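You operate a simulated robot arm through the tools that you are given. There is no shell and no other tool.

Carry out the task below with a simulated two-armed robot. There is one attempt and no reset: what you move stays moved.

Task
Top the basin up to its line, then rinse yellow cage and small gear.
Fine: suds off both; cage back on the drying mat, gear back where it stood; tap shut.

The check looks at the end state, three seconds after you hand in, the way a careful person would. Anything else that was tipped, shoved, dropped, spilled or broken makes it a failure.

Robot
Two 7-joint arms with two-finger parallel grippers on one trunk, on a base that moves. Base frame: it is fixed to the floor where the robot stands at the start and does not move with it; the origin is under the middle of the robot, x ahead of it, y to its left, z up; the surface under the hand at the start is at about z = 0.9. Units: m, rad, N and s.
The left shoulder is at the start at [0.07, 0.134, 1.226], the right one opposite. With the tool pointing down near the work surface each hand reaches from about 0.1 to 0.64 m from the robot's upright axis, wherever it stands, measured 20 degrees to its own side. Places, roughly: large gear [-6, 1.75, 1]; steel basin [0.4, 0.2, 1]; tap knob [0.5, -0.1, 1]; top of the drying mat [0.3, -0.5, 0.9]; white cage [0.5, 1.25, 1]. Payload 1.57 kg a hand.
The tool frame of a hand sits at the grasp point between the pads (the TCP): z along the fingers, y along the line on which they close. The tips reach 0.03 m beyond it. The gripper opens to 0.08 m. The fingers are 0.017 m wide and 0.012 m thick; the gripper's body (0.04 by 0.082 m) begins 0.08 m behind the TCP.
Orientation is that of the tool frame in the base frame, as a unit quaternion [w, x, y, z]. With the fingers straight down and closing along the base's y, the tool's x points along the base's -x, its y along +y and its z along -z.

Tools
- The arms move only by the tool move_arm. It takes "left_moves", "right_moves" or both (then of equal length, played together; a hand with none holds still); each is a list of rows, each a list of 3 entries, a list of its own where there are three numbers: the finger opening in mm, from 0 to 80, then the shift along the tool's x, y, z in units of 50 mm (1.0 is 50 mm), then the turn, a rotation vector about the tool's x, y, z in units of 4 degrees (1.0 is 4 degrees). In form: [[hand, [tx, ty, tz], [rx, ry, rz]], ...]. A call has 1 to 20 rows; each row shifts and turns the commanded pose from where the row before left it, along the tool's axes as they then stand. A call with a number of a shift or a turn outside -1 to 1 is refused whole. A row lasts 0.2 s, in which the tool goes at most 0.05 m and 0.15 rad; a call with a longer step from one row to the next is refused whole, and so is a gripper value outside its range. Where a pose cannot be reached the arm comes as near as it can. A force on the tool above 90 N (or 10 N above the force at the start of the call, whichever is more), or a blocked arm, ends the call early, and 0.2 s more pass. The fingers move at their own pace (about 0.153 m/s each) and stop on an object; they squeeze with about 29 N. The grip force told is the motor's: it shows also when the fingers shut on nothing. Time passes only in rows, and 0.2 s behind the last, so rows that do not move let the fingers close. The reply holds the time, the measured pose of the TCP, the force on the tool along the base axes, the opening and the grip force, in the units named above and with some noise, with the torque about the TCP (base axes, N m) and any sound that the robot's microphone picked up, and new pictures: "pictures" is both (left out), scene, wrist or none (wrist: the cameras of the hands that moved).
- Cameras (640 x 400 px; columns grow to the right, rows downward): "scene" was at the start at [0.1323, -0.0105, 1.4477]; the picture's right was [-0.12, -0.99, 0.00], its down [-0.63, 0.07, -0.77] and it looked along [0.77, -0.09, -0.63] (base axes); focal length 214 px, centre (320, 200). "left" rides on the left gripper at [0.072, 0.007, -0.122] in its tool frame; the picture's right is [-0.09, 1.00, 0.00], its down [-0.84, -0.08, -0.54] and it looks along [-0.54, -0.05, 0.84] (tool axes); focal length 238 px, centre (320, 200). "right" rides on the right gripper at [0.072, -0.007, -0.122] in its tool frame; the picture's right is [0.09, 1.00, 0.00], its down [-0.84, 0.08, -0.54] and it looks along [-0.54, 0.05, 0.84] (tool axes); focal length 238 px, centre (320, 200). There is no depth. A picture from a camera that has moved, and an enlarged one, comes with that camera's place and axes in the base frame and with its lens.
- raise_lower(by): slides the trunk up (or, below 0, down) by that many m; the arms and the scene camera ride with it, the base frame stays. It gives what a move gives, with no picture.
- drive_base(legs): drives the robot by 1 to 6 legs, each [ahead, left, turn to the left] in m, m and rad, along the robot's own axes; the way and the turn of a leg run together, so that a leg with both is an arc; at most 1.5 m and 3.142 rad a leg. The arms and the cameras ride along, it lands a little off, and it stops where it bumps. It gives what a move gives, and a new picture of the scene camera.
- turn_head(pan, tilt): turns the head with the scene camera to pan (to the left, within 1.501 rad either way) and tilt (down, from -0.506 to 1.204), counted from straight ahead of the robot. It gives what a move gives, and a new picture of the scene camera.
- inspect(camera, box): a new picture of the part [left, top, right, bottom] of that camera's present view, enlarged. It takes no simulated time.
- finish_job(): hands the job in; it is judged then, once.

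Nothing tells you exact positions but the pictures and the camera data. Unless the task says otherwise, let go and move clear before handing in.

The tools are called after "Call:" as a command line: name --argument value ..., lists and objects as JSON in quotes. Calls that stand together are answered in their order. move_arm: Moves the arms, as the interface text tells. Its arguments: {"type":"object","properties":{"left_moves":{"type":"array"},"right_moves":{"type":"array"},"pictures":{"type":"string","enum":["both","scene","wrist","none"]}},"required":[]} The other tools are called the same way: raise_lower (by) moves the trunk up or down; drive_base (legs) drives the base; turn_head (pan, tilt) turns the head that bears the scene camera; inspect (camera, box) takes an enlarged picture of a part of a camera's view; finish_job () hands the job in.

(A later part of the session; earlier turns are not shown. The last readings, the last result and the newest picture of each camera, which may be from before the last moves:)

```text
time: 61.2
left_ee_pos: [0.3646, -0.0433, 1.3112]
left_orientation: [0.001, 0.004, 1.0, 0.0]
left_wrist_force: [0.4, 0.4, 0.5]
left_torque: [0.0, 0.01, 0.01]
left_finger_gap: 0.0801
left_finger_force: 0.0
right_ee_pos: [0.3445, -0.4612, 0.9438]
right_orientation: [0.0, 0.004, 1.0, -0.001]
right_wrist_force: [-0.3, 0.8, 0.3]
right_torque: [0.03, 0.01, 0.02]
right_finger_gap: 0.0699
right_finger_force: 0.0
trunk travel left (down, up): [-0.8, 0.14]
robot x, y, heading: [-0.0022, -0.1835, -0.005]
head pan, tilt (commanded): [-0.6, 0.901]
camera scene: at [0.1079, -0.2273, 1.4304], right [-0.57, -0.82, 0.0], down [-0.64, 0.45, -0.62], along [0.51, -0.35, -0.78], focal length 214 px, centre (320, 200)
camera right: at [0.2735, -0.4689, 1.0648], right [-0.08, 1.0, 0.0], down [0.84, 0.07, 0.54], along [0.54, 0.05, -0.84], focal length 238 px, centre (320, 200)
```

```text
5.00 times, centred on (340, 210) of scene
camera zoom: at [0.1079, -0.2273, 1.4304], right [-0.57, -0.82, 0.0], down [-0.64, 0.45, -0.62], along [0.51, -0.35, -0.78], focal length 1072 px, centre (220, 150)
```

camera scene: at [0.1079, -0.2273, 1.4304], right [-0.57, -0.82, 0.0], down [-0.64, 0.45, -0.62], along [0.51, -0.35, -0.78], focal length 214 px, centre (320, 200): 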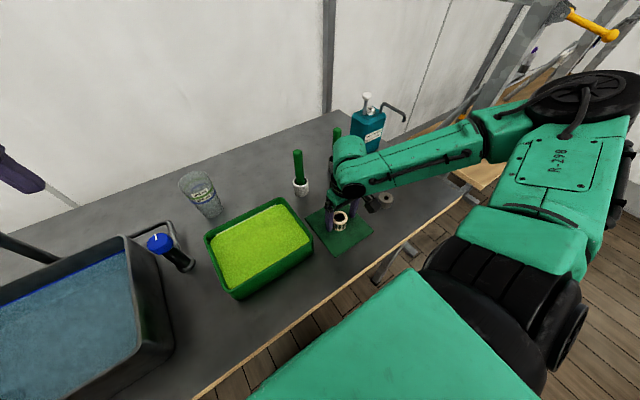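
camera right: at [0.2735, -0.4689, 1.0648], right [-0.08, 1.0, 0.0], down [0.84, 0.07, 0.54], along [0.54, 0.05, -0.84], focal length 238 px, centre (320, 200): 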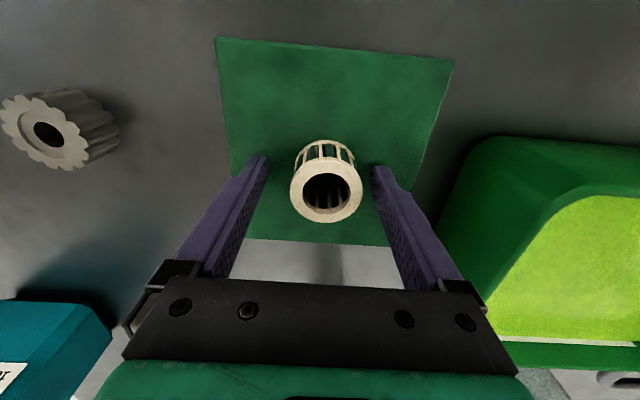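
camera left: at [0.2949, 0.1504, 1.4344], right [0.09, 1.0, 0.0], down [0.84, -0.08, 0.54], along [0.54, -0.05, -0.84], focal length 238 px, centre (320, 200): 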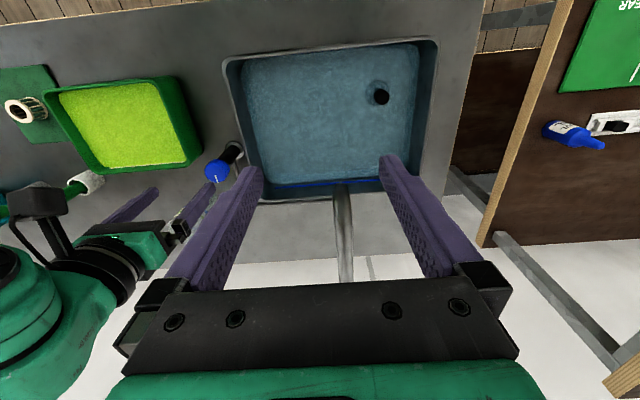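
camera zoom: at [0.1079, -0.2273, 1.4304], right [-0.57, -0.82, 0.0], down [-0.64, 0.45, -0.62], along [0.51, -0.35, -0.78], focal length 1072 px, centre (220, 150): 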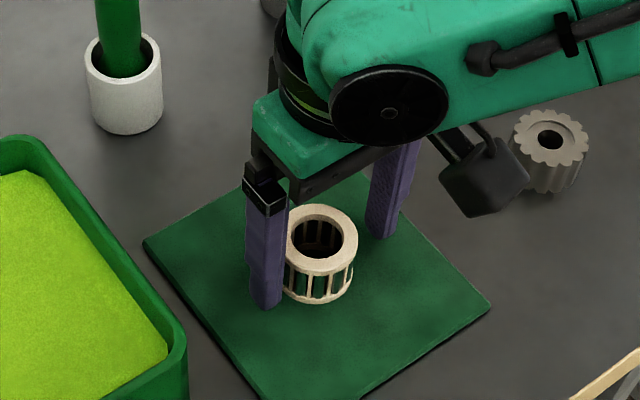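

Up close the cage is tan-yellow. It is centred within a few mm; I nudge to centre and close the fingers on it.

Call:
move_arm --right_moves '[[70, [-0.08, 0.05, 0], [0, 0, 0]], [35, [0, 0, 0], [0, 0, 0]], [35, [0, 0, 0], [0, 0, 0]], [35, [0, 0, 0], [0, 0, 0]]]' --pictures "wrist"

Call:
inspect --camera "right" --box '[220, 100, 420, 260]'

```text
time: 62.2
left_ee_pos: [0.3638, -0.0435, 1.3127]
left_orientation: [0.0, 0.003, 1.0, 0.0]
left_wrist_force: [-0.8, -0.7, 0.4]
left_torque: [-0.01, -0.02, -0.01]
left_finger_gap: 0.0799
left_finger_force: 0.1
right_ee_pos: [0.3511, -0.4592, 0.9433]
right_orientation: [0.001, 0.004, 1.0, 0.0]
right_wrist_force: [-0.2, 0.2, 0.4]
right_torque: [0.02, -0.03, -0.05]
right_finger_gap: 0.0424
right_finger_force: 29.4
trunk travel left (down, up): [-0.8, 0.14]
robot x, y, heading: [-0.0001, -0.1824, -0.002]
head pan, tilt (commanded): [-0.6, 0.901]
camera right: at [0.2778, -0.4659, 1.0653], right [-0.08, 1.0, 0.0], down [0.84, 0.07, 0.54], along [0.54, 0.05, -0.84], focal length 238 px, centre (320, 200)
```

right: 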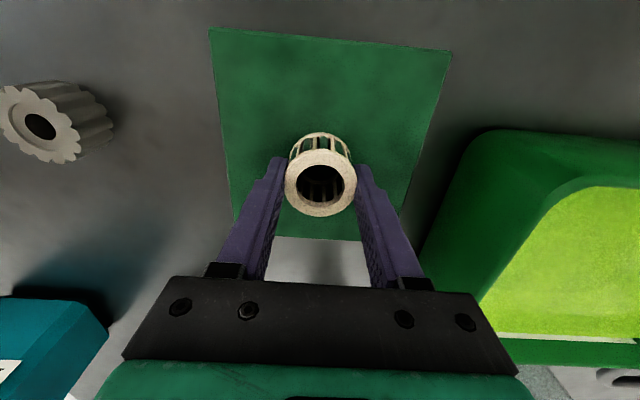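

```text
2.50 times, centred on (320, 180) of right
camera zoom: at [0.2778, -0.4659, 1.0653], right [-0.08, 1.0, 0.0], down [0.84, 0.07, 0.54], along [0.54, 0.05, -0.84], focal length 596 px, centre (320, 250)
```

zoom: 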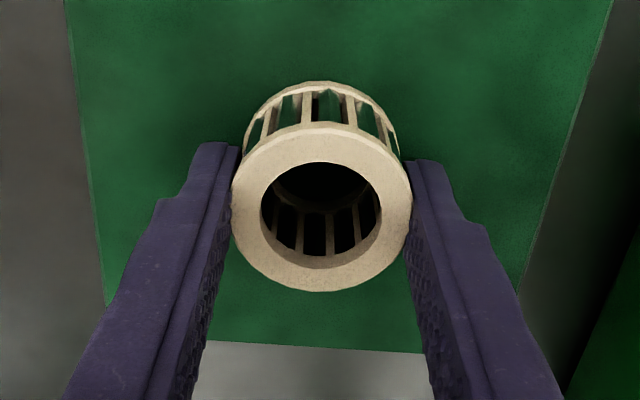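

The cage is held (gap 42 mm). I lift it well clear, then check before driving toward the basin.

Call:
move_arm --right_moves '[[35, [0, 0, -0.4], [0, 0, 0]], [35, [0, 0, -0.7], [0, 0, 0]], [35, [0, 0, -0.9], [0, 0, 0]], [35, [0, 0, -0.9], [0, 0, 0]], [35, [0, 0, -0.9], [0, 0, 0]], [35, [0, 0, -0.6], [0, 0, 0]], [35, [0, 0, 0], [0, 0, 0]]]' --pictures "both"

```text
time: 63.8
left_ee_pos: [0.3657, -0.0434, 1.3128]
left_orientation: [0.0, 0.004, 1.0, 0.0]
left_wrist_force: [1.4, 0.5, 0.1]
left_torque: [-0.01, 0.0, -0.02]
left_finger_gap: 0.08
left_finger_force: 0.1
right_ee_pos: [0.3481, -0.4557, 1.166]
right_orientation: [0.001, 0.003, 1.0, 0.001]
right_wrist_force: [-0.3, 0.3, -1.1]
right_torque: [-0.01, -0.01, -0.01]
right_finger_gap: 0.0422
right_finger_force: 28.7
trunk travel left (down, up): [-0.8, 0.14]
robot x, y, heading: [-0.0003, -0.184, -0.005]
head pan, tilt (commanded): [-0.6, 0.901]
camera scene: at [0.1085, -0.2277, 1.4304], right [-0.57, -0.82, 0.0], down [-0.64, 0.45, -0.62], along [0.51, -0.35, -0.78], focal length 214 px, centre (320, 200)
camera right: at [0.2758, -0.4635, 1.2878], right [-0.08, 1.0, 0.0], down [0.84, 0.07, 0.54], along [0.54, 0.05, -0.84], focal length 238 px, centre (320, 200)
```

scene: 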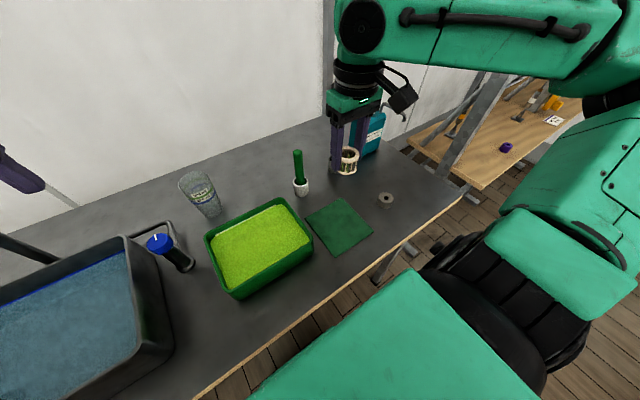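
right: 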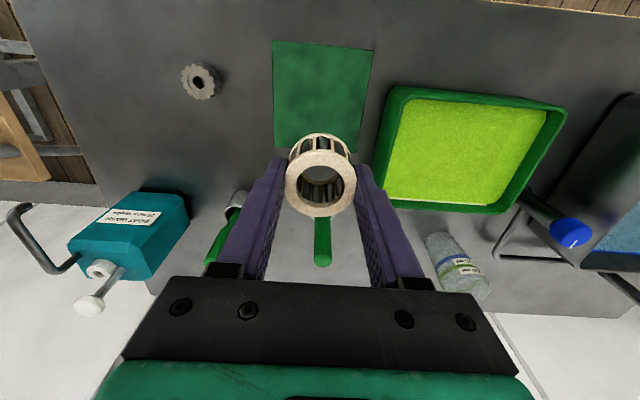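

The cage is up and clear. I drive left about 0.39 m so the hand can dip it in the right part of the basin.

Call:
drive_base --legs '[[0, 0.39, 0.005]]'

Call:
turn_head --pan -0.2 --tilt 0.95

```text
time: 66.2
left_ee_pos: [0.3685, 0.3421, 1.3131]
left_orientation: [-0.001, 0.004, 1.0, 0.0]
left_wrist_force: [-1.2, -1.0, 0.9]
left_torque: [0.06, 0.01, -0.03]
left_finger_gap: 0.08
left_finger_force: 0.1
right_ee_pos: [0.3511, -0.0694, 1.1643]
right_orientation: [0.0, 0.006, 1.0, 0.001]
right_wrist_force: [0.0, -0.1, -1.0]
right_torque: [0.0, -0.01, 0.01]
right_finger_gap: 0.0419
right_finger_force: 28.9
trunk travel left (down, up): [-0.8, 0.14]
robot x, y, heading: [0.005, 0.2072, -0.008]
head pan, tilt (commanded): [-0.6, 0.901]
camera scene: at [0.1115, 0.159, 1.4303], right [-0.57, -0.82, 0.0], down [-0.64, 0.45, -0.62], along [0.51, -0.35, -0.78], focal length 214 px, centre (320, 200)
```

scene: 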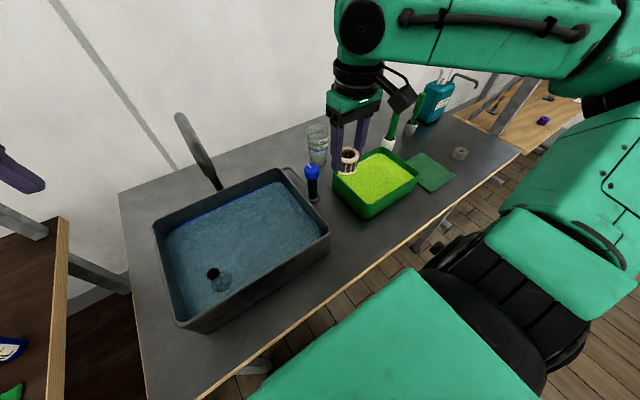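

```text
time: 67.1
left_ee_pos: [0.369, 0.3454, 1.3125]
left_orientation: [-0.001, 0.005, 1.0, 0.0]
left_wrist_force: [-0.9, -0.2, 0.5]
left_torque: [0.04, -0.05, -0.02]
left_finger_gap: 0.08
left_finger_force: 0.1
right_ee_pos: [0.3511, -0.0678, 1.1659]
right_orientation: [-0.001, 0.005, 1.0, 0.0]
right_wrist_force: [-0.1, 0.6, -1.0]
right_torque: [-0.01, 0.01, -0.01]
right_finger_gap: 0.0425
right_finger_force: 29.2
trunk travel left (down, up): [-0.8, 0.14]
robot x, y, heading: [-0.001, 0.201, -0.014]
head pan, tilt (commanded): [-0.201, 0.949]
camera scene: at [0.1206, 0.1896, 1.4268], right [-0.21, -0.98, 0.0], down [-0.8, 0.17, -0.58], along [0.57, -0.12, -0.81], focal length 214 px, centre (320, 200)
```

scene: 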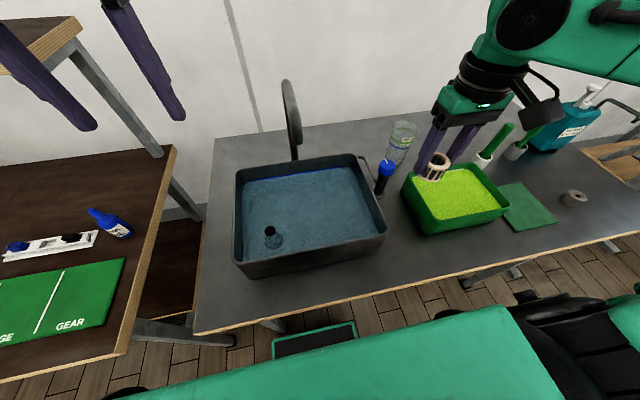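

Now I move the held cage over the right part of the basin at height.

Call:
move_arm --right_moves '[[35, [-0.05, 0.75, 0], [0, 0, 0]], [35, [-0.05, 0.75, 0], [0, 0, 0]], [35, [-0.05, 0.75, 0], [0, 0, 0]], [35, [-0.05, 0.75, 0], [0, 0, 0]], [35, [0, 0, 0.4], [0, 0, 0]], [35, [0, 0, 0.4], [0, 0, 0]], [35, [0, 0, 0], [0, 0, 0]]]' --pictures "both"

```text
time: 68.7
left_ee_pos: [0.3687, 0.3464, 1.3128]
left_orientation: [-0.001, 0.005, 1.0, 0.001]
left_wrist_force: [1.6, -0.7, -0.6]
left_torque: [-0.01, -0.01, -0.01]
left_finger_gap: 0.0798
left_finger_force: 0.1
right_ee_pos: [0.3615, 0.0818, 1.1267]
right_orientation: [0.0, 0.005, 1.0, 0.0]
right_wrist_force: [-0.3, 0.3, -0.4]
right_torque: [-0.02, -0.01, -0.02]
right_finger_gap: 0.0423
right_finger_force: 29.4
trunk travel left (down, up): [-0.8, 0.14]
robot x, y, heading: [-0.003, 0.2044, -0.007]
head pan, tilt (commanded): [-0.201, 0.949]
camera scene: at [0.1206, 0.1902, 1.4268], right [-0.21, -0.98, 0.0], down [-0.8, 0.17, -0.58], along [0.57, -0.12, -0.81], focal length 214 px, centre (320, 200)
camera right: at [0.2898, 0.0755, 1.2479], right [-0.08, 1.0, 0.0], down [0.84, 0.07, 0.54], along [0.54, 0.04, -0.84], focal length 238 px, centre (320, 200)
```

scene: 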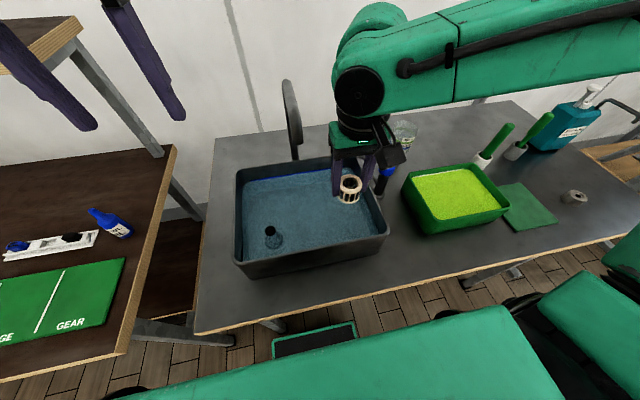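
right: 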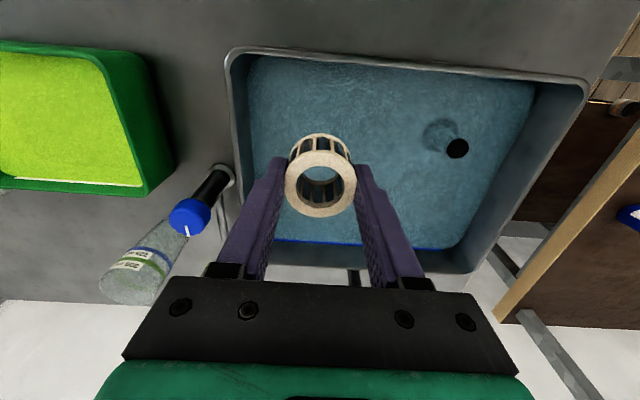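

The cage is over open water, clear of the walls, spout and plug. I lower it until it's fully under the surface.

Call:
move_arm --right_moves '[[35, [0, 0, 0.8], [0, 0, 0]], [35, [0, 0, 0.8], [0, 0, 0]], [35, [0, 0, 0.7], [0, 0, 0]], [35, [0, 0, 0.5], [0, 0, 0]], [35, [0, 0, 0.4], [0, 0, 0]], [35, [0, 0, 0.3], [0, 0, 0]], [35, [0, 0, 0], [0, 0, 0]]]' --pictures "both"

Call:
inspect --camera "right" --box '[220, 100, 420, 260]'

Call:
inspect --camera "scene" --box '[220, 140, 420, 270]'

```text
time: 70.3
left_ee_pos: [0.3691, 0.3449, 1.3124]
left_orientation: [-0.001, 0.004, 1.0, -0.001]
left_wrist_force: [0.3, -0.4, -0.7]
left_torque: [-0.02, 0.01, 0.0]
left_finger_gap: 0.0799
left_finger_force: 0.1
right_ee_pos: [0.3627, 0.0828, 0.9516]
right_orientation: [0.0, 0.006, 1.0, 0.0]
right_wrist_force: [0.9, 0.7, -0.8]
right_torque: [-0.02, 0.02, -0.01]
right_finger_gap: 0.0422
right_finger_force: 28.8
trunk travel left (down, up): [-0.8, 0.14]
robot x, y, heading: [-0.0002, 0.2095, -0.008]
head pan, tilt (commanded): [-0.201, 0.949]
camera scene: at [0.1206, 0.1891, 1.4268], right [-0.21, -0.98, 0.0], down [-0.8, 0.17, -0.58], along [0.57, -0.12, -0.81], focal length 214 px, centre (320, 200)
camera right: at [0.2897, 0.0747, 1.0725], right [-0.08, 1.0, 0.0], down [0.84, 0.07, 0.54], along [0.54, 0.04, -0.84], focal length 238 px, centre (320, 200)
```

scene: 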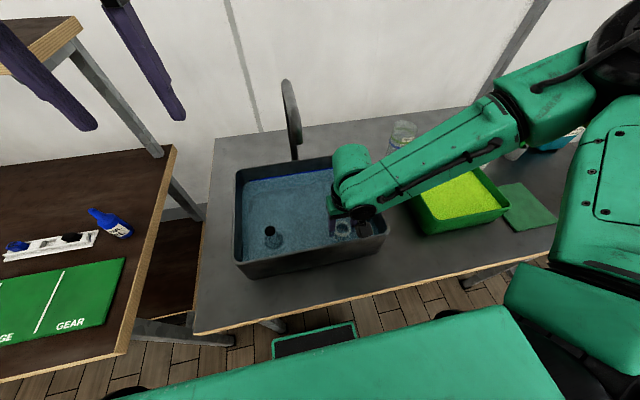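
right: 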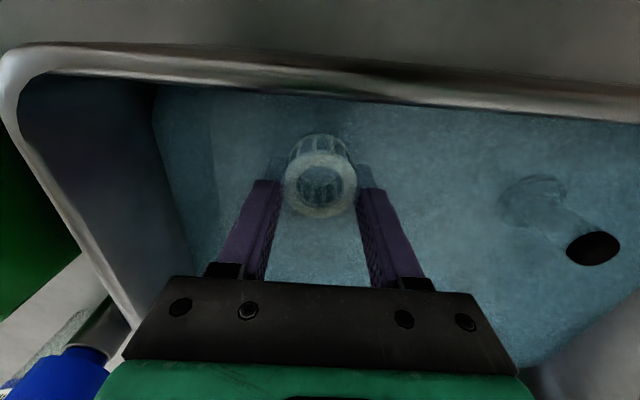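

```text
2.50 times, centred on (320, 180) of right
camera zoom: at [0.2897, 0.0747, 1.0725], right [-0.08, 1.0, 0.0], down [0.84, 0.07, 0.54], along [0.54, 0.04, -0.84], focal length 596 px, centre (320, 250)
```

zoom: 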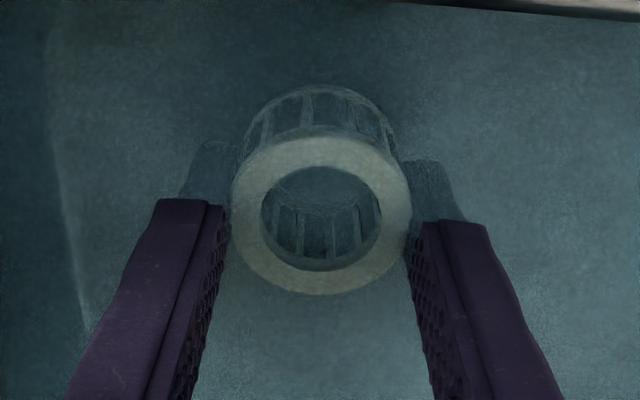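

```text
3.08 times, centred on (320, 205) of scene
camera zoom: at [0.1206, 0.1891, 1.4268], right [-0.21, -0.98, 0.0], down [-0.8, 0.17, -0.58], along [0.57, -0.12, -0.81], focal length 660 px, centre (320, 185)
```

zoom: 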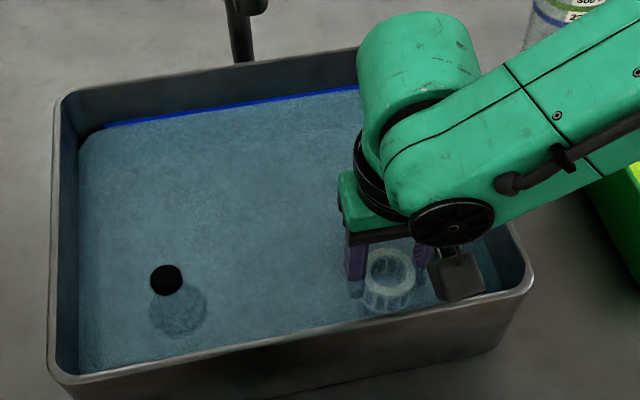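

It's fully under. I swish it gently back and forth for about 4 s under the surface.

Call:
move_arm --right_moves '[[35, [-0.3, 0, 0], [0, 0, 0]], [35, [-0.3, 0, 0], [0, 0, 0]], [35, [0.3, 0, 0], [0, 0, 0]], [35, [0.3, 0, 0], [0, 0, 0]], [35, [-0.3, 0.3, 0], [0, 0, 0]], [35, [-0.3, 0.3, 0], [0, 0, 0]], [35, [0.3, -0.3, 0], [0, 0, 0]], [35, [0.3, -0.3, 0], [0, 0, 0]], [35, [-0.3, 0, 0], [0, 0, 0]], [35, [-0.3, 0, 0], [0, 0, 0]], [35, [0.3, 0.3, 0], [0, 0, 0]], [35, [0.3, 0.3, 0], [0, 0, 0]], [35, [-0.3, 0, 0], [0, 0, 0]], [35, [-0.3, 0, 0], [0, 0, 0]], [35, [0.3, -0.3, 0], [0, 0, 0]], [35, [0.3, -0.3, 0], [0, 0, 0]], [35, [0, 0, 0], [0, 0, 0]], [35, [0, 0, 0], [0, 0, 0]], [35, [0, 0, 0], [0, 0, 0]]]' --pictures "wrist"

Call:
inspect --camera "right" --box '[220, 100, 420, 260]'

```text
time: 74.3
left_ee_pos: [0.369, 0.3457, 1.3127]
left_orientation: [0.0, 0.004, 1.0, -0.001]
left_wrist_force: [0.7, 0.0, -1.2]
left_torque: [0.0, 0.01, 0.02]
left_finger_gap: 0.0802
left_finger_force: 0.1
right_ee_pos: [0.3627, 0.0807, 0.9509]
right_orientation: [0.001, 0.005, 1.0, 0.0]
right_wrist_force: [-0.1, -0.8, -0.6]
right_torque: [0.01, -0.01, 0.01]
right_finger_gap: 0.042
right_finger_force: 29.0
trunk travel left (down, up): [-0.8, 0.14]
robot x, y, heading: [0.0031, 0.2063, -0.011]
head pan, tilt (commanded): [-0.201, 0.949]
camera right: at [0.2905, 0.0732, 1.0722], right [-0.08, 1.0, 0.0], down [0.84, 0.07, 0.54], along [0.54, 0.04, -0.84], focal length 238 px, centre (320, 200)
```

right: 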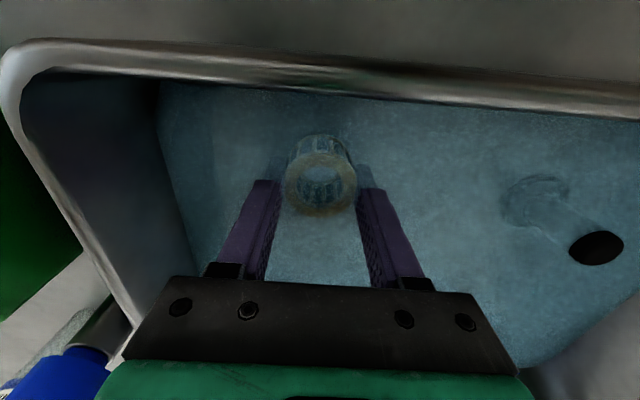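

```text
2.50 times, centred on (320, 180) of right
camera zoom: at [0.2905, 0.0732, 1.0722], right [-0.08, 1.0, 0.0], down [0.84, 0.07, 0.54], along [0.54, 0.04, -0.84], focal length 596 px, centre (320, 250)
```

zoom: 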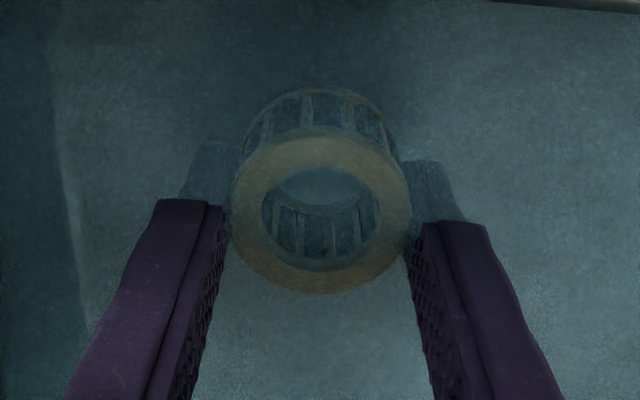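

The ring is turning yellow – the whitish film is coming off. I keep swishing.

Call:
move_arm --right_moves '[[35, [-0.3, 0, 0], [0, 0, 0]], [35, [-0.3, 0, 0], [0, 0, 0]], [35, [0.3, 0, 0], [0, 0, 0]], [35, [0.3, 0, 0], [0, 0, 0]], [35, [-0.3, 0.3, 0], [0, 0, 0]], [35, [-0.3, 0.3, 0], [0, 0, 0]], [35, [0.3, -0.3, 0], [0, 0, 0]], [35, [0.3, -0.3, 0], [0, 0, 0]], [35, [-0.3, 0, 0], [0, 0, 0]], [35, [-0.3, 0, 0], [0, 0, 0]], [35, [0.3, 0.3, 0], [0, 0, 0]], [35, [0.3, 0.3, 0], [0, 0, 0]], [35, [-0.3, 0, 0], [0, 0, 0]], [35, [-0.3, 0, 0], [0, 0, 0]], [35, [0.3, -0.3, 0], [0, 0, 0]], [35, [0.3, -0.3, 0], [0, 0, 0]], [35, [0, 0, 0], [0, 0, 0]], [35, [0, 0, 0], [0, 0, 0]], [35, [0, 0, 0], [0, 0, 0]]]' --pictures "none"

Call:
inspect --camera "right" --box '[220, 100, 420, 260]'

```text
time: 78.3
left_ee_pos: [0.369, 0.3442, 1.3125]
left_orientation: [0.0, 0.004, 1.0, 0.0]
left_wrist_force: [0.9, 0.5, 0.4]
left_torque: [-0.03, -0.01, -0.02]
left_finger_gap: 0.0801
left_finger_force: 0.0
right_ee_pos: [0.3613, 0.0819, 0.9499]
right_orientation: [0.0, 0.005, 1.0, 0.0]
right_wrist_force: [0.3, -0.6, -1.4]
right_torque: [0.0, 0.0, 0.0]
right_finger_gap: 0.0422
right_finger_force: 28.8
trunk travel left (down, up): [-0.8, 0.14]
robot x, y, heading: [0.0088, 0.2085, -0.012]
head pan, tilt (commanded): [-0.201, 0.949]
```

```text
2.50 times, centred on (320, 180) of right
camera zoom: at [0.2885, 0.0738, 1.0724], right [-0.08, 1.0, 0.0], down [0.84, 0.07, 0.54], along [0.54, 0.04, -0.84], focal length 596 px, centre (320, 250)
```

zoom: 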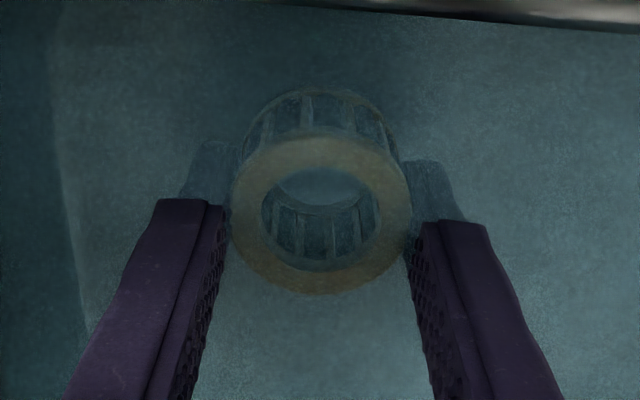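

The colour no longer changes under water. I lift it above the surface, let it drip over the basin and look.

Call:
move_arm --right_moves '[[35, [-0.3, 0, 0], [0, 0, 0]], [35, [0.3, 0, 0], [0, 0, 0]], [35, [-0.3, 0, 0], [0, 0, 0]], [35, [0.3, 0, 0], [0, 0, 0]], [35, [0, 0, -0.4], [0, 0, 0]], [35, [0, 0, -0.6], [0, 0, 0]], [35, [0, 0, -0.8], [0, 0, 0]], [35, [0, 0, -0.4], [0, 0, 0]], [35, [0, 0, 0], [0, 0, 0]], [35, [0, 0, 0], [0, 0, 0]], [35, [0, 0, 0], [0, 0, 0]], [35, [0, 0, 0], [0, 0, 0]]]' --pictures "both"

Call:
inspect --camera "right" --box '[220, 100, 420, 260]'

Call:
inspect --camera "scene" --box '[220, 140, 420, 270]'

```text
time: 80.9
left_ee_pos: [0.3688, 0.3457, 1.3129]
left_orientation: [0.0, 0.005, 1.0, 0.0]
left_wrist_force: [1.0, 0.4, -0.4]
left_torque: [-0.02, 0.02, 0.0]
left_finger_gap: 0.0798
left_finger_force: 0.1
right_ee_pos: [0.3631, 0.0806, 1.0603]
right_orientation: [0.0, 0.005, 1.0, 0.001]
right_wrist_force: [-0.4, -0.2, -0.9]
right_torque: [0.02, 0.01, 0.01]
right_finger_gap: 0.0421
right_finger_force: 29.3
trunk travel left (down, up): [-0.8, 0.14]
robot x, y, heading: [0.0021, 0.2071, -0.012]
head pan, tilt (commanded): [-0.201, 0.949]
camera scene: at [0.1209, 0.1891, 1.4268], right [-0.21, -0.98, 0.0], down [-0.8, 0.17, -0.58], along [0.57, -0.12, -0.81], focal length 214 px, centre (320, 200)
camera right: at [0.2907, 0.074, 1.1821], right [-0.08, 1.0, 0.0], down [0.84, 0.07, 0.54], along [0.54, 0.04, -0.84], focal length 238 px, centre (320, 200)
```

scene: 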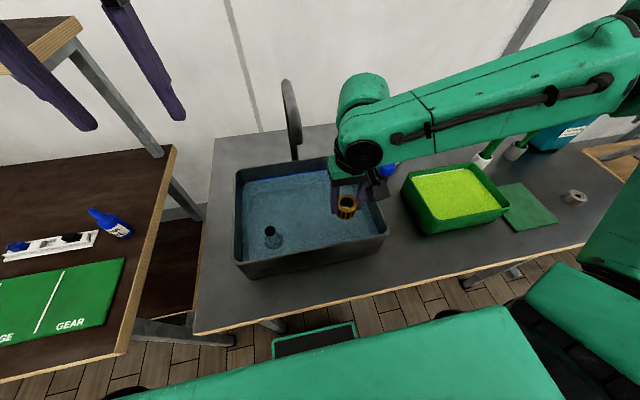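
right: 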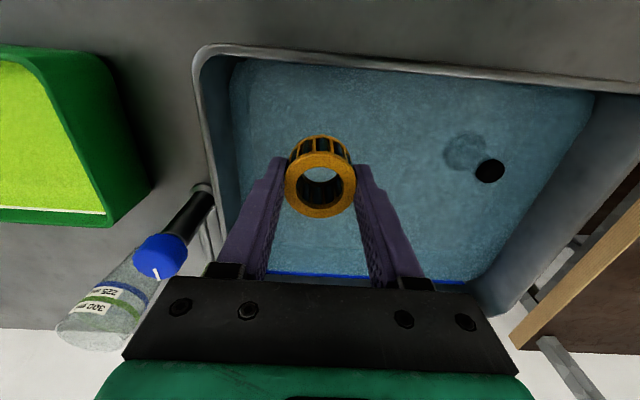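

```text
2.50 times, centred on (320, 180) of right
camera zoom: at [0.2907, 0.074, 1.1821], right [-0.08, 1.0, 0.0], down [0.84, 0.07, 0.54], along [0.54, 0.04, -0.84], focal length 596 px, centre (320, 250)
```

zoom: 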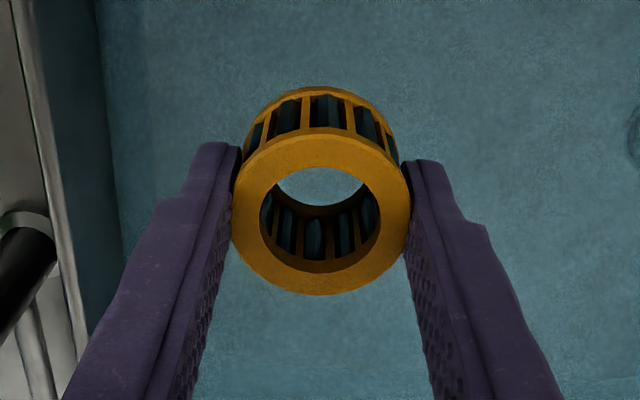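

```text
3.08 times, centred on (320, 205) of scene
camera zoom: at [0.1209, 0.1891, 1.4268], right [-0.21, -0.98, 0.0], down [-0.8, 0.17, -0.58], along [0.57, -0.12, -0.81], focal length 660 px, centre (320, 185)
```

zoom: 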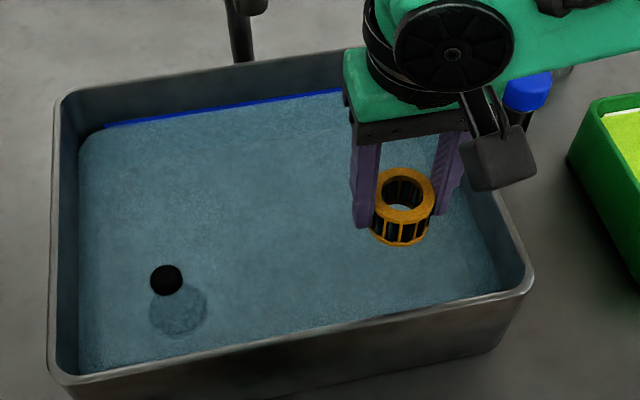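

The cage is now clean bright yellow, confirming it was the right one. I let it drip over the basin for a few seconds, then raise it.

Call:
move_arm --right_moves '[[35, [0, 0, 0], [0, 0, 0]], [35, [0, 0, 0], [0, 0, 0]], [35, [0, 0, 0], [0, 0, 0]], [35, [0, 0, 0], [0, 0, 0]], [35, [0, 0, 0], [0, 0, 0]], [35, [0, 0, 0], [0, 0, 0]], [35, [0, 0, 0], [0, 0, 0]], [35, [0, 0, 0], [0, 0, 0]], [35, [0, 0, 0], [0, 0, 0]], [35, [0, 0, 0], [0, 0, 0]], [35, [0, 0, 0], [0, 0, 0]], [35, [0, 0, 0], [0, 0, 0]], [35, [0, 0, 0], [0, 0, 0]], [35, [0, 0, -0.7], [0, 0, 0]], [35, [0, 0, -0.7], [0, 0, 0]], [35, [0, 0, -0.7], [0, 0, 0]], [35, [0, 0, 0], [0, 0, 0]]]' --pictures "scene"

Call:
inspect --camera "scene" --box '[220, 140, 420, 270]'

```text
time: 84.5
left_ee_pos: [0.3686, 0.3448, 1.3131]
left_orientation: [0.0, 0.005, 1.0, 0.0]
left_wrist_force: [0.5, -0.5, -0.6]
left_torque: [0.0, -0.01, -0.01]
left_finger_gap: 0.0799
left_finger_force: 0.1
right_ee_pos: [0.3622, 0.0796, 1.1661]
right_orientation: [0.0, 0.006, 1.0, -0.001]
right_wrist_force: [0.9, -0.6, -0.6]
right_torque: [-0.02, 0.0, -0.01]
right_finger_gap: 0.0423
right_finger_force: 29.0
trunk travel left (down, up): [-0.8, 0.14]
robot x, y, heading: [0.0028, 0.2083, -0.01]
head pan, tilt (commanded): [-0.201, 0.949]
camera scene: at [0.1209, 0.189, 1.4268], right [-0.21, -0.98, 0.0], down [-0.8, 0.17, -0.58], along [0.57, -0.12, -0.81], focal length 214 px, centre (320, 200)
```

scene: 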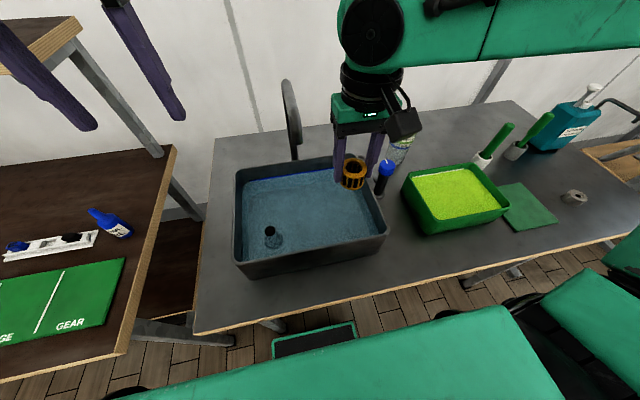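

```text
3.08 times, centred on (320, 205) of scene
camera zoom: at [0.1209, 0.189, 1.4268], right [-0.21, -0.98, 0.0], down [-0.8, 0.17, -0.58], along [0.57, -0.12, -0.81], focal length 660 px, centre (320, 185)
```

zoom: 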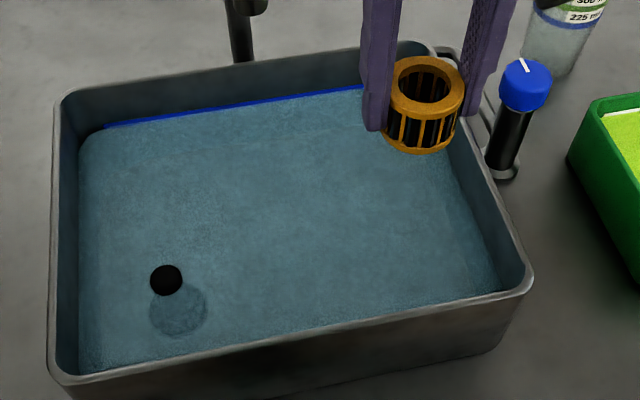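

No drips seen. I bring the cage back: hand to the right, then drive right to the mat.

Call:
move_arm --right_moves '[[35, [0.05, -0.75, 0], [0, 0, 0]], [35, [0.05, -0.75, 0], [0, 0, 0]], [35, [0.05, -0.75, 0], [0, 0, 0]], [35, [0.05, -0.75, 0], [0, 0, 0]], [35, [0, 0, 0], [0, 0, 0]]]' --pictures "none"

Call:
drive_base --legs '[[0, -0.39, 0.01]]'

Call:
turn_head --pan -0.6 --tilt 0.9

```text
time: 85.7
left_ee_pos: [0.3691, 0.344, 1.3119]
left_orientation: [0.0, 0.004, 1.0, 0.0]
left_wrist_force: [0.6, 1.2, -0.6]
left_torque: [0.0, 0.04, 0.0]
left_finger_gap: 0.0799
left_finger_force: 0.1
right_ee_pos: [0.3509, -0.0688, 1.1667]
right_orientation: [0.0, 0.005, 1.0, 0.0]
right_wrist_force: [-0.4, 0.6, -2.0]
right_torque: [-0.02, -0.04, -0.02]
right_finger_gap: 0.0424
right_finger_force: 28.9
trunk travel left (down, up): [-0.8, 0.14]
robot x, y, heading: [-0.0012, 0.2067, -0.01]
head pan, tilt (commanded): [-0.201, 0.949]
```

```text
time: 88.2
left_ee_pos: [0.3645, -0.0463, 1.3113]
left_orientation: [0.0, -0.001, 1.0, -0.001]
left_wrist_force: [-0.7, -0.6, -0.4]
left_torque: [0.0, 0.01, -0.01]
left_finger_gap: 0.0802
left_finger_force: 0.0
right_ee_pos: [0.3534, -0.4604, 1.1665]
right_orientation: [0.0, 0.0, 1.0, -0.001]
right_wrist_force: [-0.6, 0.1, -0.6]
right_torque: [-0.03, 0.02, 0.02]
right_finger_gap: 0.0421
right_finger_force: 28.7
trunk travel left (down, up): [-0.8, 0.14]
robot x, y, heading: [0.0023, -0.1907, -0.001]
head pan, tilt (commanded): [-0.201, 0.949]
camera scene: at [0.1188, -0.2042, 1.4268], right [-0.2, -0.98, 0.0], down [-0.8, 0.16, -0.58], along [0.57, -0.12, -0.81], focal length 214 px, centre (320, 200)
```

scene: 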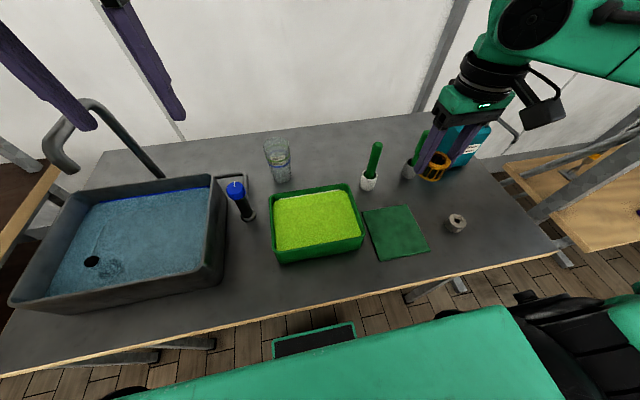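

```text
time: 89.0
left_ee_pos: [0.366, -0.0478, 1.3128]
left_orientation: [0.0, 0.001, 1.0, 0.0]
left_wrist_force: [0.0, 0.9, -0.1]
left_torque: [0.01, -0.01, 0.01]
left_finger_gap: 0.0799
left_finger_force: 0.1
right_ee_pos: [0.3512, -0.4627, 1.1669]
right_orientation: [0.0, 0.0, 1.0, -0.001]
right_wrist_force: [0.0, 0.1, -0.9]
right_torque: [-0.02, 0.02, 0.01]
right_finger_gap: 0.042
right_finger_force: 29.2
trunk travel left (down, up): [-0.8, 0.14]
robot x, y, heading: [-0.0019, -0.1935, -0.0]
head pan, tilt (commanded): [-0.6, 0.901]
camera scene: at [0.1099, -0.2348, 1.4304], right [-0.56, -0.83, 0.0], down [-0.65, 0.44, -0.62], along [0.51, -0.35, -0.78], focal length 214 px, centre (320, 200)
```

scene: 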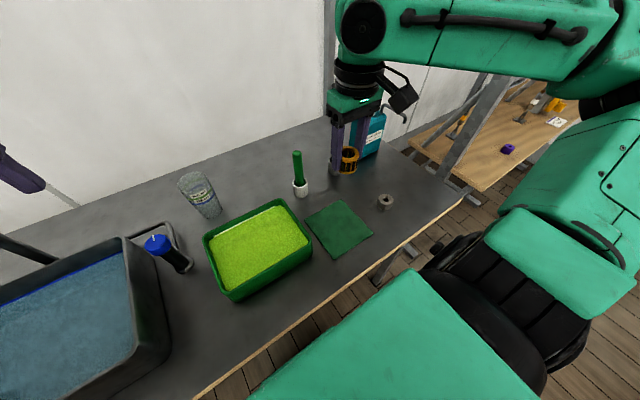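

The hand is back above the mat spot. I lower the cage to just touch the mat.

Call:
move_arm --right_moves '[[35, [0.02, 0.03, 0.8], [0, 0, 0]], [35, [0.02, 0.03, 0.8], [0, 0, 0]], [35, [0, 0, 0.8], [0, 0, 0]], [35, [0, 0, 0.8], [0, 0, 0]], [35, [0, 0, 0.6], [0, 0, 0]], [35, [0, 0, 0.4], [0, 0, 0]], [35, [0, 0, 0.2], [0, 0, 0]], [35, [0, 0, 0], [0, 0, 0]]]' --pictures "both"

Call:
inspect --camera "scene" --box '[290, 170, 390, 250]'

```text
time: 90.8
left_ee_pos: [0.3653, -0.0482, 1.3122]
left_orientation: [0.0, 0.0, 1.0, 0.0]
left_wrist_force: [0.1, -0.2, -0.8]
left_torque: [-0.01, 0.01, 0.01]
left_finger_gap: 0.0801
left_finger_force: 0.0
right_ee_pos: [0.3518, -0.4599, 0.9453]
right_orientation: [-0.001, 0.0, 1.0, 0.0]
right_wrist_force: [0.0, 0.1, -0.7]
right_torque: [0.0, -0.01, 0.0]
right_finger_gap: 0.0422
right_finger_force: 29.4
trunk travel left (down, up): [-0.8, 0.14]
robot x, y, heading: [0.0015, -0.1946, -0.002]
head pan, tilt (commanded): [-0.6, 0.901]
camera scene: at [0.1098, -0.2343, 1.4304], right [-0.56, -0.83, 0.0], down [-0.65, 0.44, -0.62], along [0.51, -0.35, -0.78], focal length 214 px, centre (320, 200)
camera right: at [0.2783, -0.467, 1.0669], right [-0.09, 1.0, 0.0], down [0.84, 0.08, 0.54], along [0.54, 0.05, -0.84], focal length 238 px, centre (320, 200)
```

scene: 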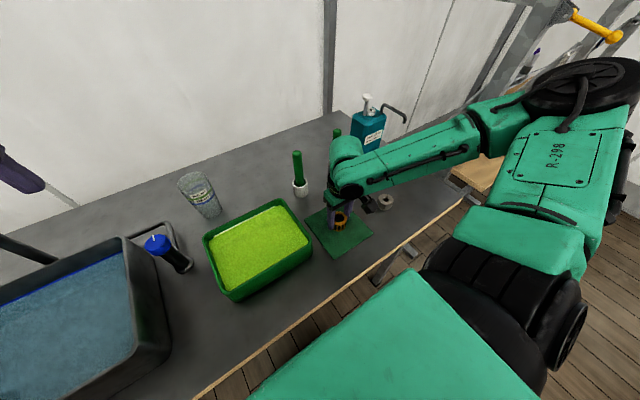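
right: 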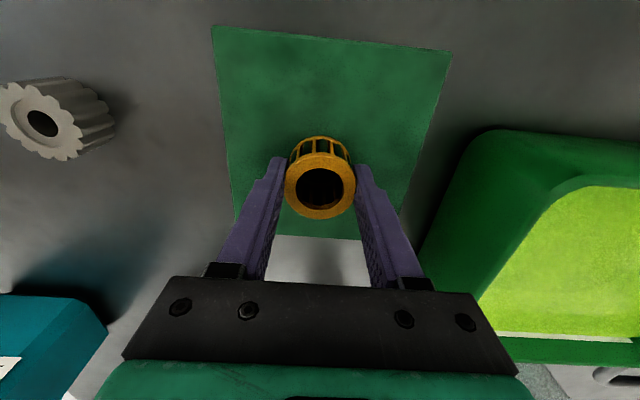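

```text
5.00 times, centred on (340, 210) of scene
camera zoom: at [0.1098, -0.2343, 1.4304], right [-0.56, -0.83, 0.0], down [-0.65, 0.44, -0.62], along [0.51, -0.35, -0.78], focal length 1072 px, centre (220, 150)
```

zoom: 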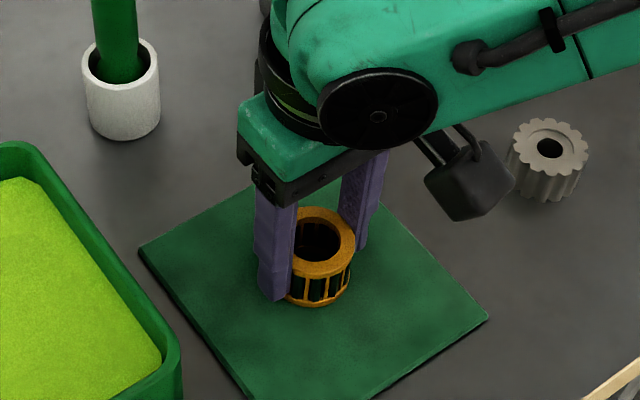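

It's about 2 mm above contact. I lower the last bit, open the fingers and rise straight up.

Call:
move_arm --right_moves '[[35, [0, 0, 0.035], [0, 0, 0]], [35, [0, 0, 0], [0, 0, 0]], [46, [0, 0, 0], [0, 0, 0]], [56, [0, 0, 0], [0, 0, 0]], [68, [0, 0, 0], [0, 0, 0]], [68, [0, 0, 0], [0, 0, 0]], [68, [0, 0, -0.4], [0, 0, 0]], [68, [0, 0, -0.7], [0, 0, 0]], [68, [0, 0, -0.9], [0, 0, 0]], [68, [0, 0, -0.9], [0, 0, 0]], [68, [0, 0, -0.6], [0, 0, 0]], [68, [0, 0, 0], [0, 0, 0]]]' --pictures "both"

Call:
inspect --camera "scene" --box '[290, 170, 400, 260]'

Call:
inspect --camera "right" --box '[140, 40, 400, 200]'

```text
time: 93.5
left_ee_pos: [0.3661, -0.0487, 1.3123]
left_orientation: [0.0, -0.001, 1.0, 0.0]
left_wrist_force: [0.7, 0.0, 1.1]
left_torque: [0.01, 0.01, -0.01]
left_finger_gap: 0.0801
left_finger_force: 0.0
right_ee_pos: [0.3485, -0.4593, 1.1206]
right_orientation: [0.0, 0.0, 1.0, 0.0]
right_wrist_force: [0.2, -0.3, 0.1]
right_torque: [0.02, -0.01, 0.02]
right_finger_gap: 0.0681
right_finger_force: 0.0
trunk travel left (down, up): [-0.8, 0.14]
robot x, y, heading: [-0.0004, -0.1907, 0.005]
head pan, tilt (commanded): [-0.6, 0.901]
camera scene: at [0.1101, -0.2344, 1.4304], right [-0.56, -0.83, 0.0], down [-0.65, 0.44, -0.62], along [0.51, -0.35, -0.78], focal length 214 px, centre (320, 200)
camera right: at [0.2766, -0.4672, 1.2411], right [-0.09, 1.0, 0.0], down [0.84, 0.08, 0.54], along [0.54, 0.05, -0.84], focal length 238 px, centre (320, 200)
```

scene: 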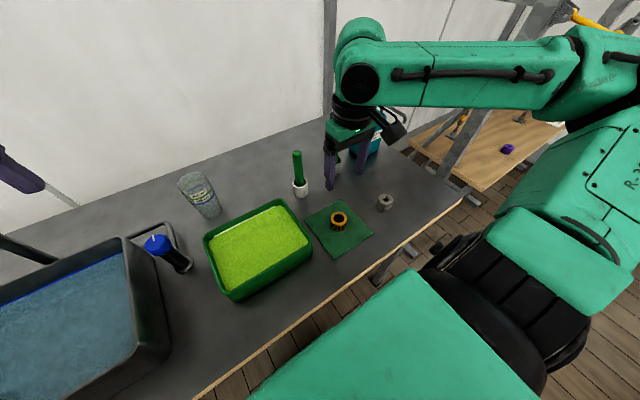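
right: 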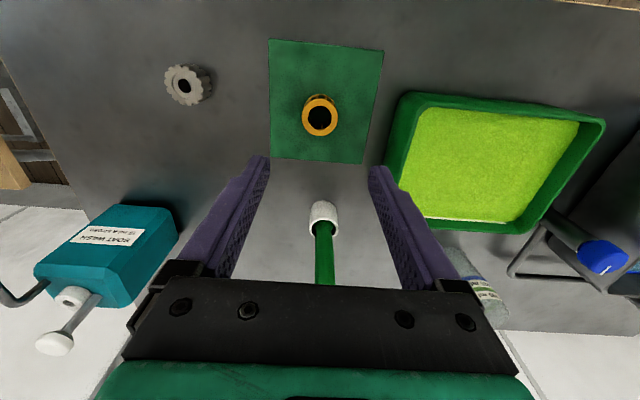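

```text
4.44 times, centred on (345, 215) of scene
camera zoom: at [0.1101, -0.2344, 1.4304], right [-0.56, -0.83, 0.0], down [-0.65, 0.44, -0.62], along [0.51, -0.35, -0.78], focal length 953 px, centre (209, 133)
```

zoom: 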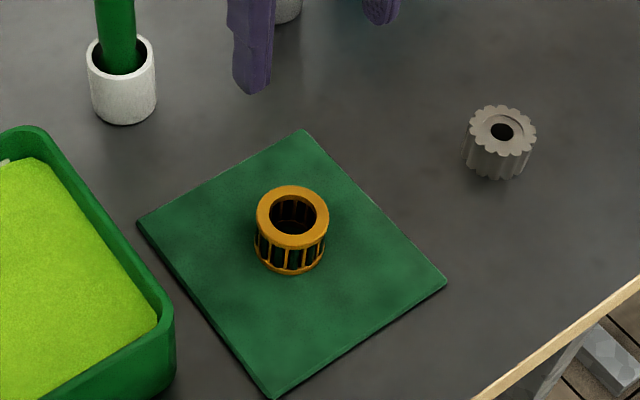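

```text
2.46 times, centred on (270, 120) of right
camera zoom: at [0.2766, -0.4672, 1.2411], right [-0.09, 1.0, 0.0], down [0.84, 0.08, 0.54], along [0.54, 0.05, -0.84], focal length 587 px, centre (443, 397)
```

zoom: 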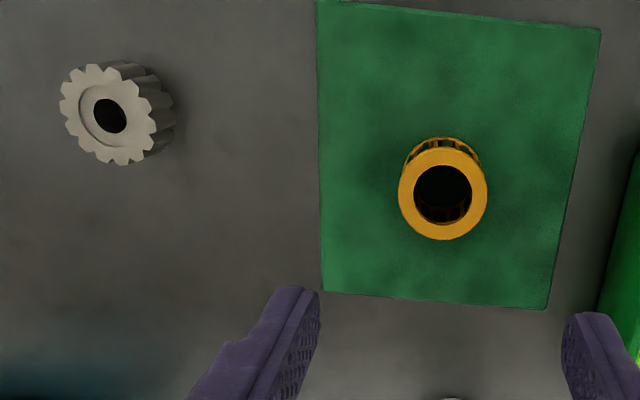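

The clean cage stands upright on the mat. Next the gear at about (0.329, -0.626): I move the hand above it.

Call:
move_arm --right_moves '[[70, [0.1, -0.833, 0.25], [0, 0, 0]], [70, [0.1, -0.833, 0.25], [0, 0, 0]], [70, [0.1, -0.833, 0.25], [0, 0, 0]], [70, [0.1, -0.833, 0.25], [0, 0, 0]], [70, [0, 0, 0], [0, 0, 0]]]' --pictures "both"

Call:
inspect --camera "right" --box '[220, 60, 420, 220]'

```text
time: 94.7
left_ee_pos: [0.3666, -0.0475, 1.3131]
left_orientation: [-0.001, 0.0, 1.0, 0.0]
left_wrist_force: [0.4, -0.4, 0.0]
left_torque: [-0.02, -0.01, -0.02]
left_finger_gap: 0.0799
left_finger_force: 0.0
right_ee_pos: [0.3294, -0.6247, 1.0705]
right_orientation: [0.0, 0.0, 1.0, 0.0]
right_wrist_force: [-0.7, -0.7, -0.8]
right_torque: [0.0, 0.02, -0.01]
right_finger_gap: 0.0701
right_finger_force: 0.0
trunk travel left (down, up): [-0.8, 0.14]
robot x, y, heading: [0.0004, -0.1916, -0.002]
head pan, tilt (commanded): [-0.6, 0.901]
camera scene: at [0.1098, -0.234, 1.4304], right [-0.57, -0.82, 0.0], down [-0.65, 0.44, -0.62], along [0.51, -0.35, -0.78], focal length 214 px, centre (320, 200)
camera right: at [0.2572, -0.6329, 1.1929], right [-0.09, 1.0, 0.0], down [0.84, 0.08, 0.54], along [0.54, 0.05, -0.84], focal length 238 px, centre (320, 200)
```

scene: 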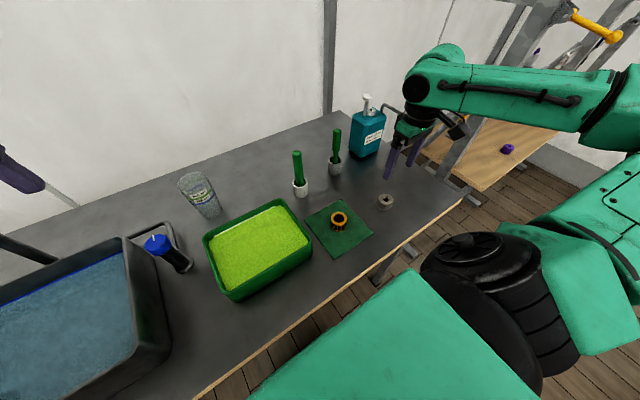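
right: 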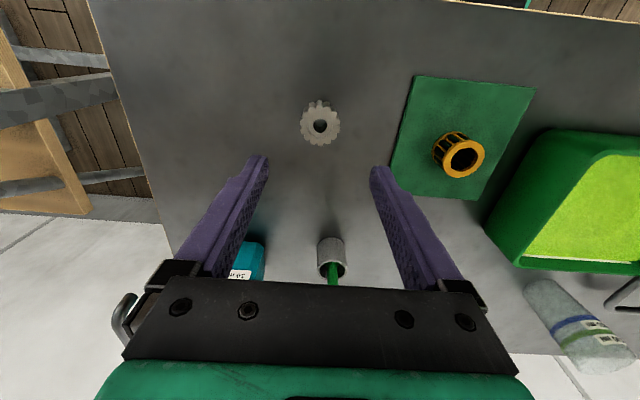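

```text
2.50 times, centred on (320, 140) of right
camera zoom: at [0.2572, -0.6329, 1.1929], right [-0.09, 1.0, 0.0], down [0.84, 0.08, 0.54], along [0.54, 0.05, -0.84], focal length 596 px, centre (320, 350)
```

zoom: 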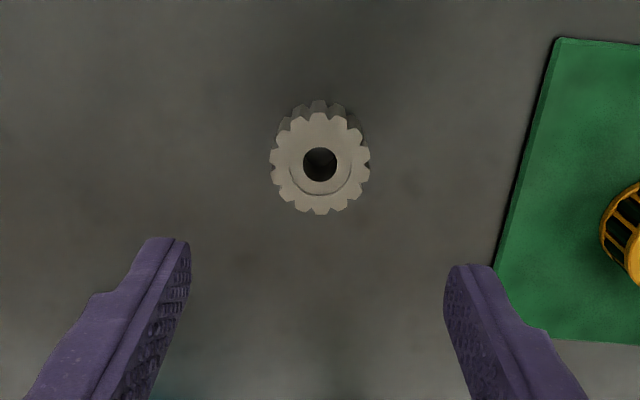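

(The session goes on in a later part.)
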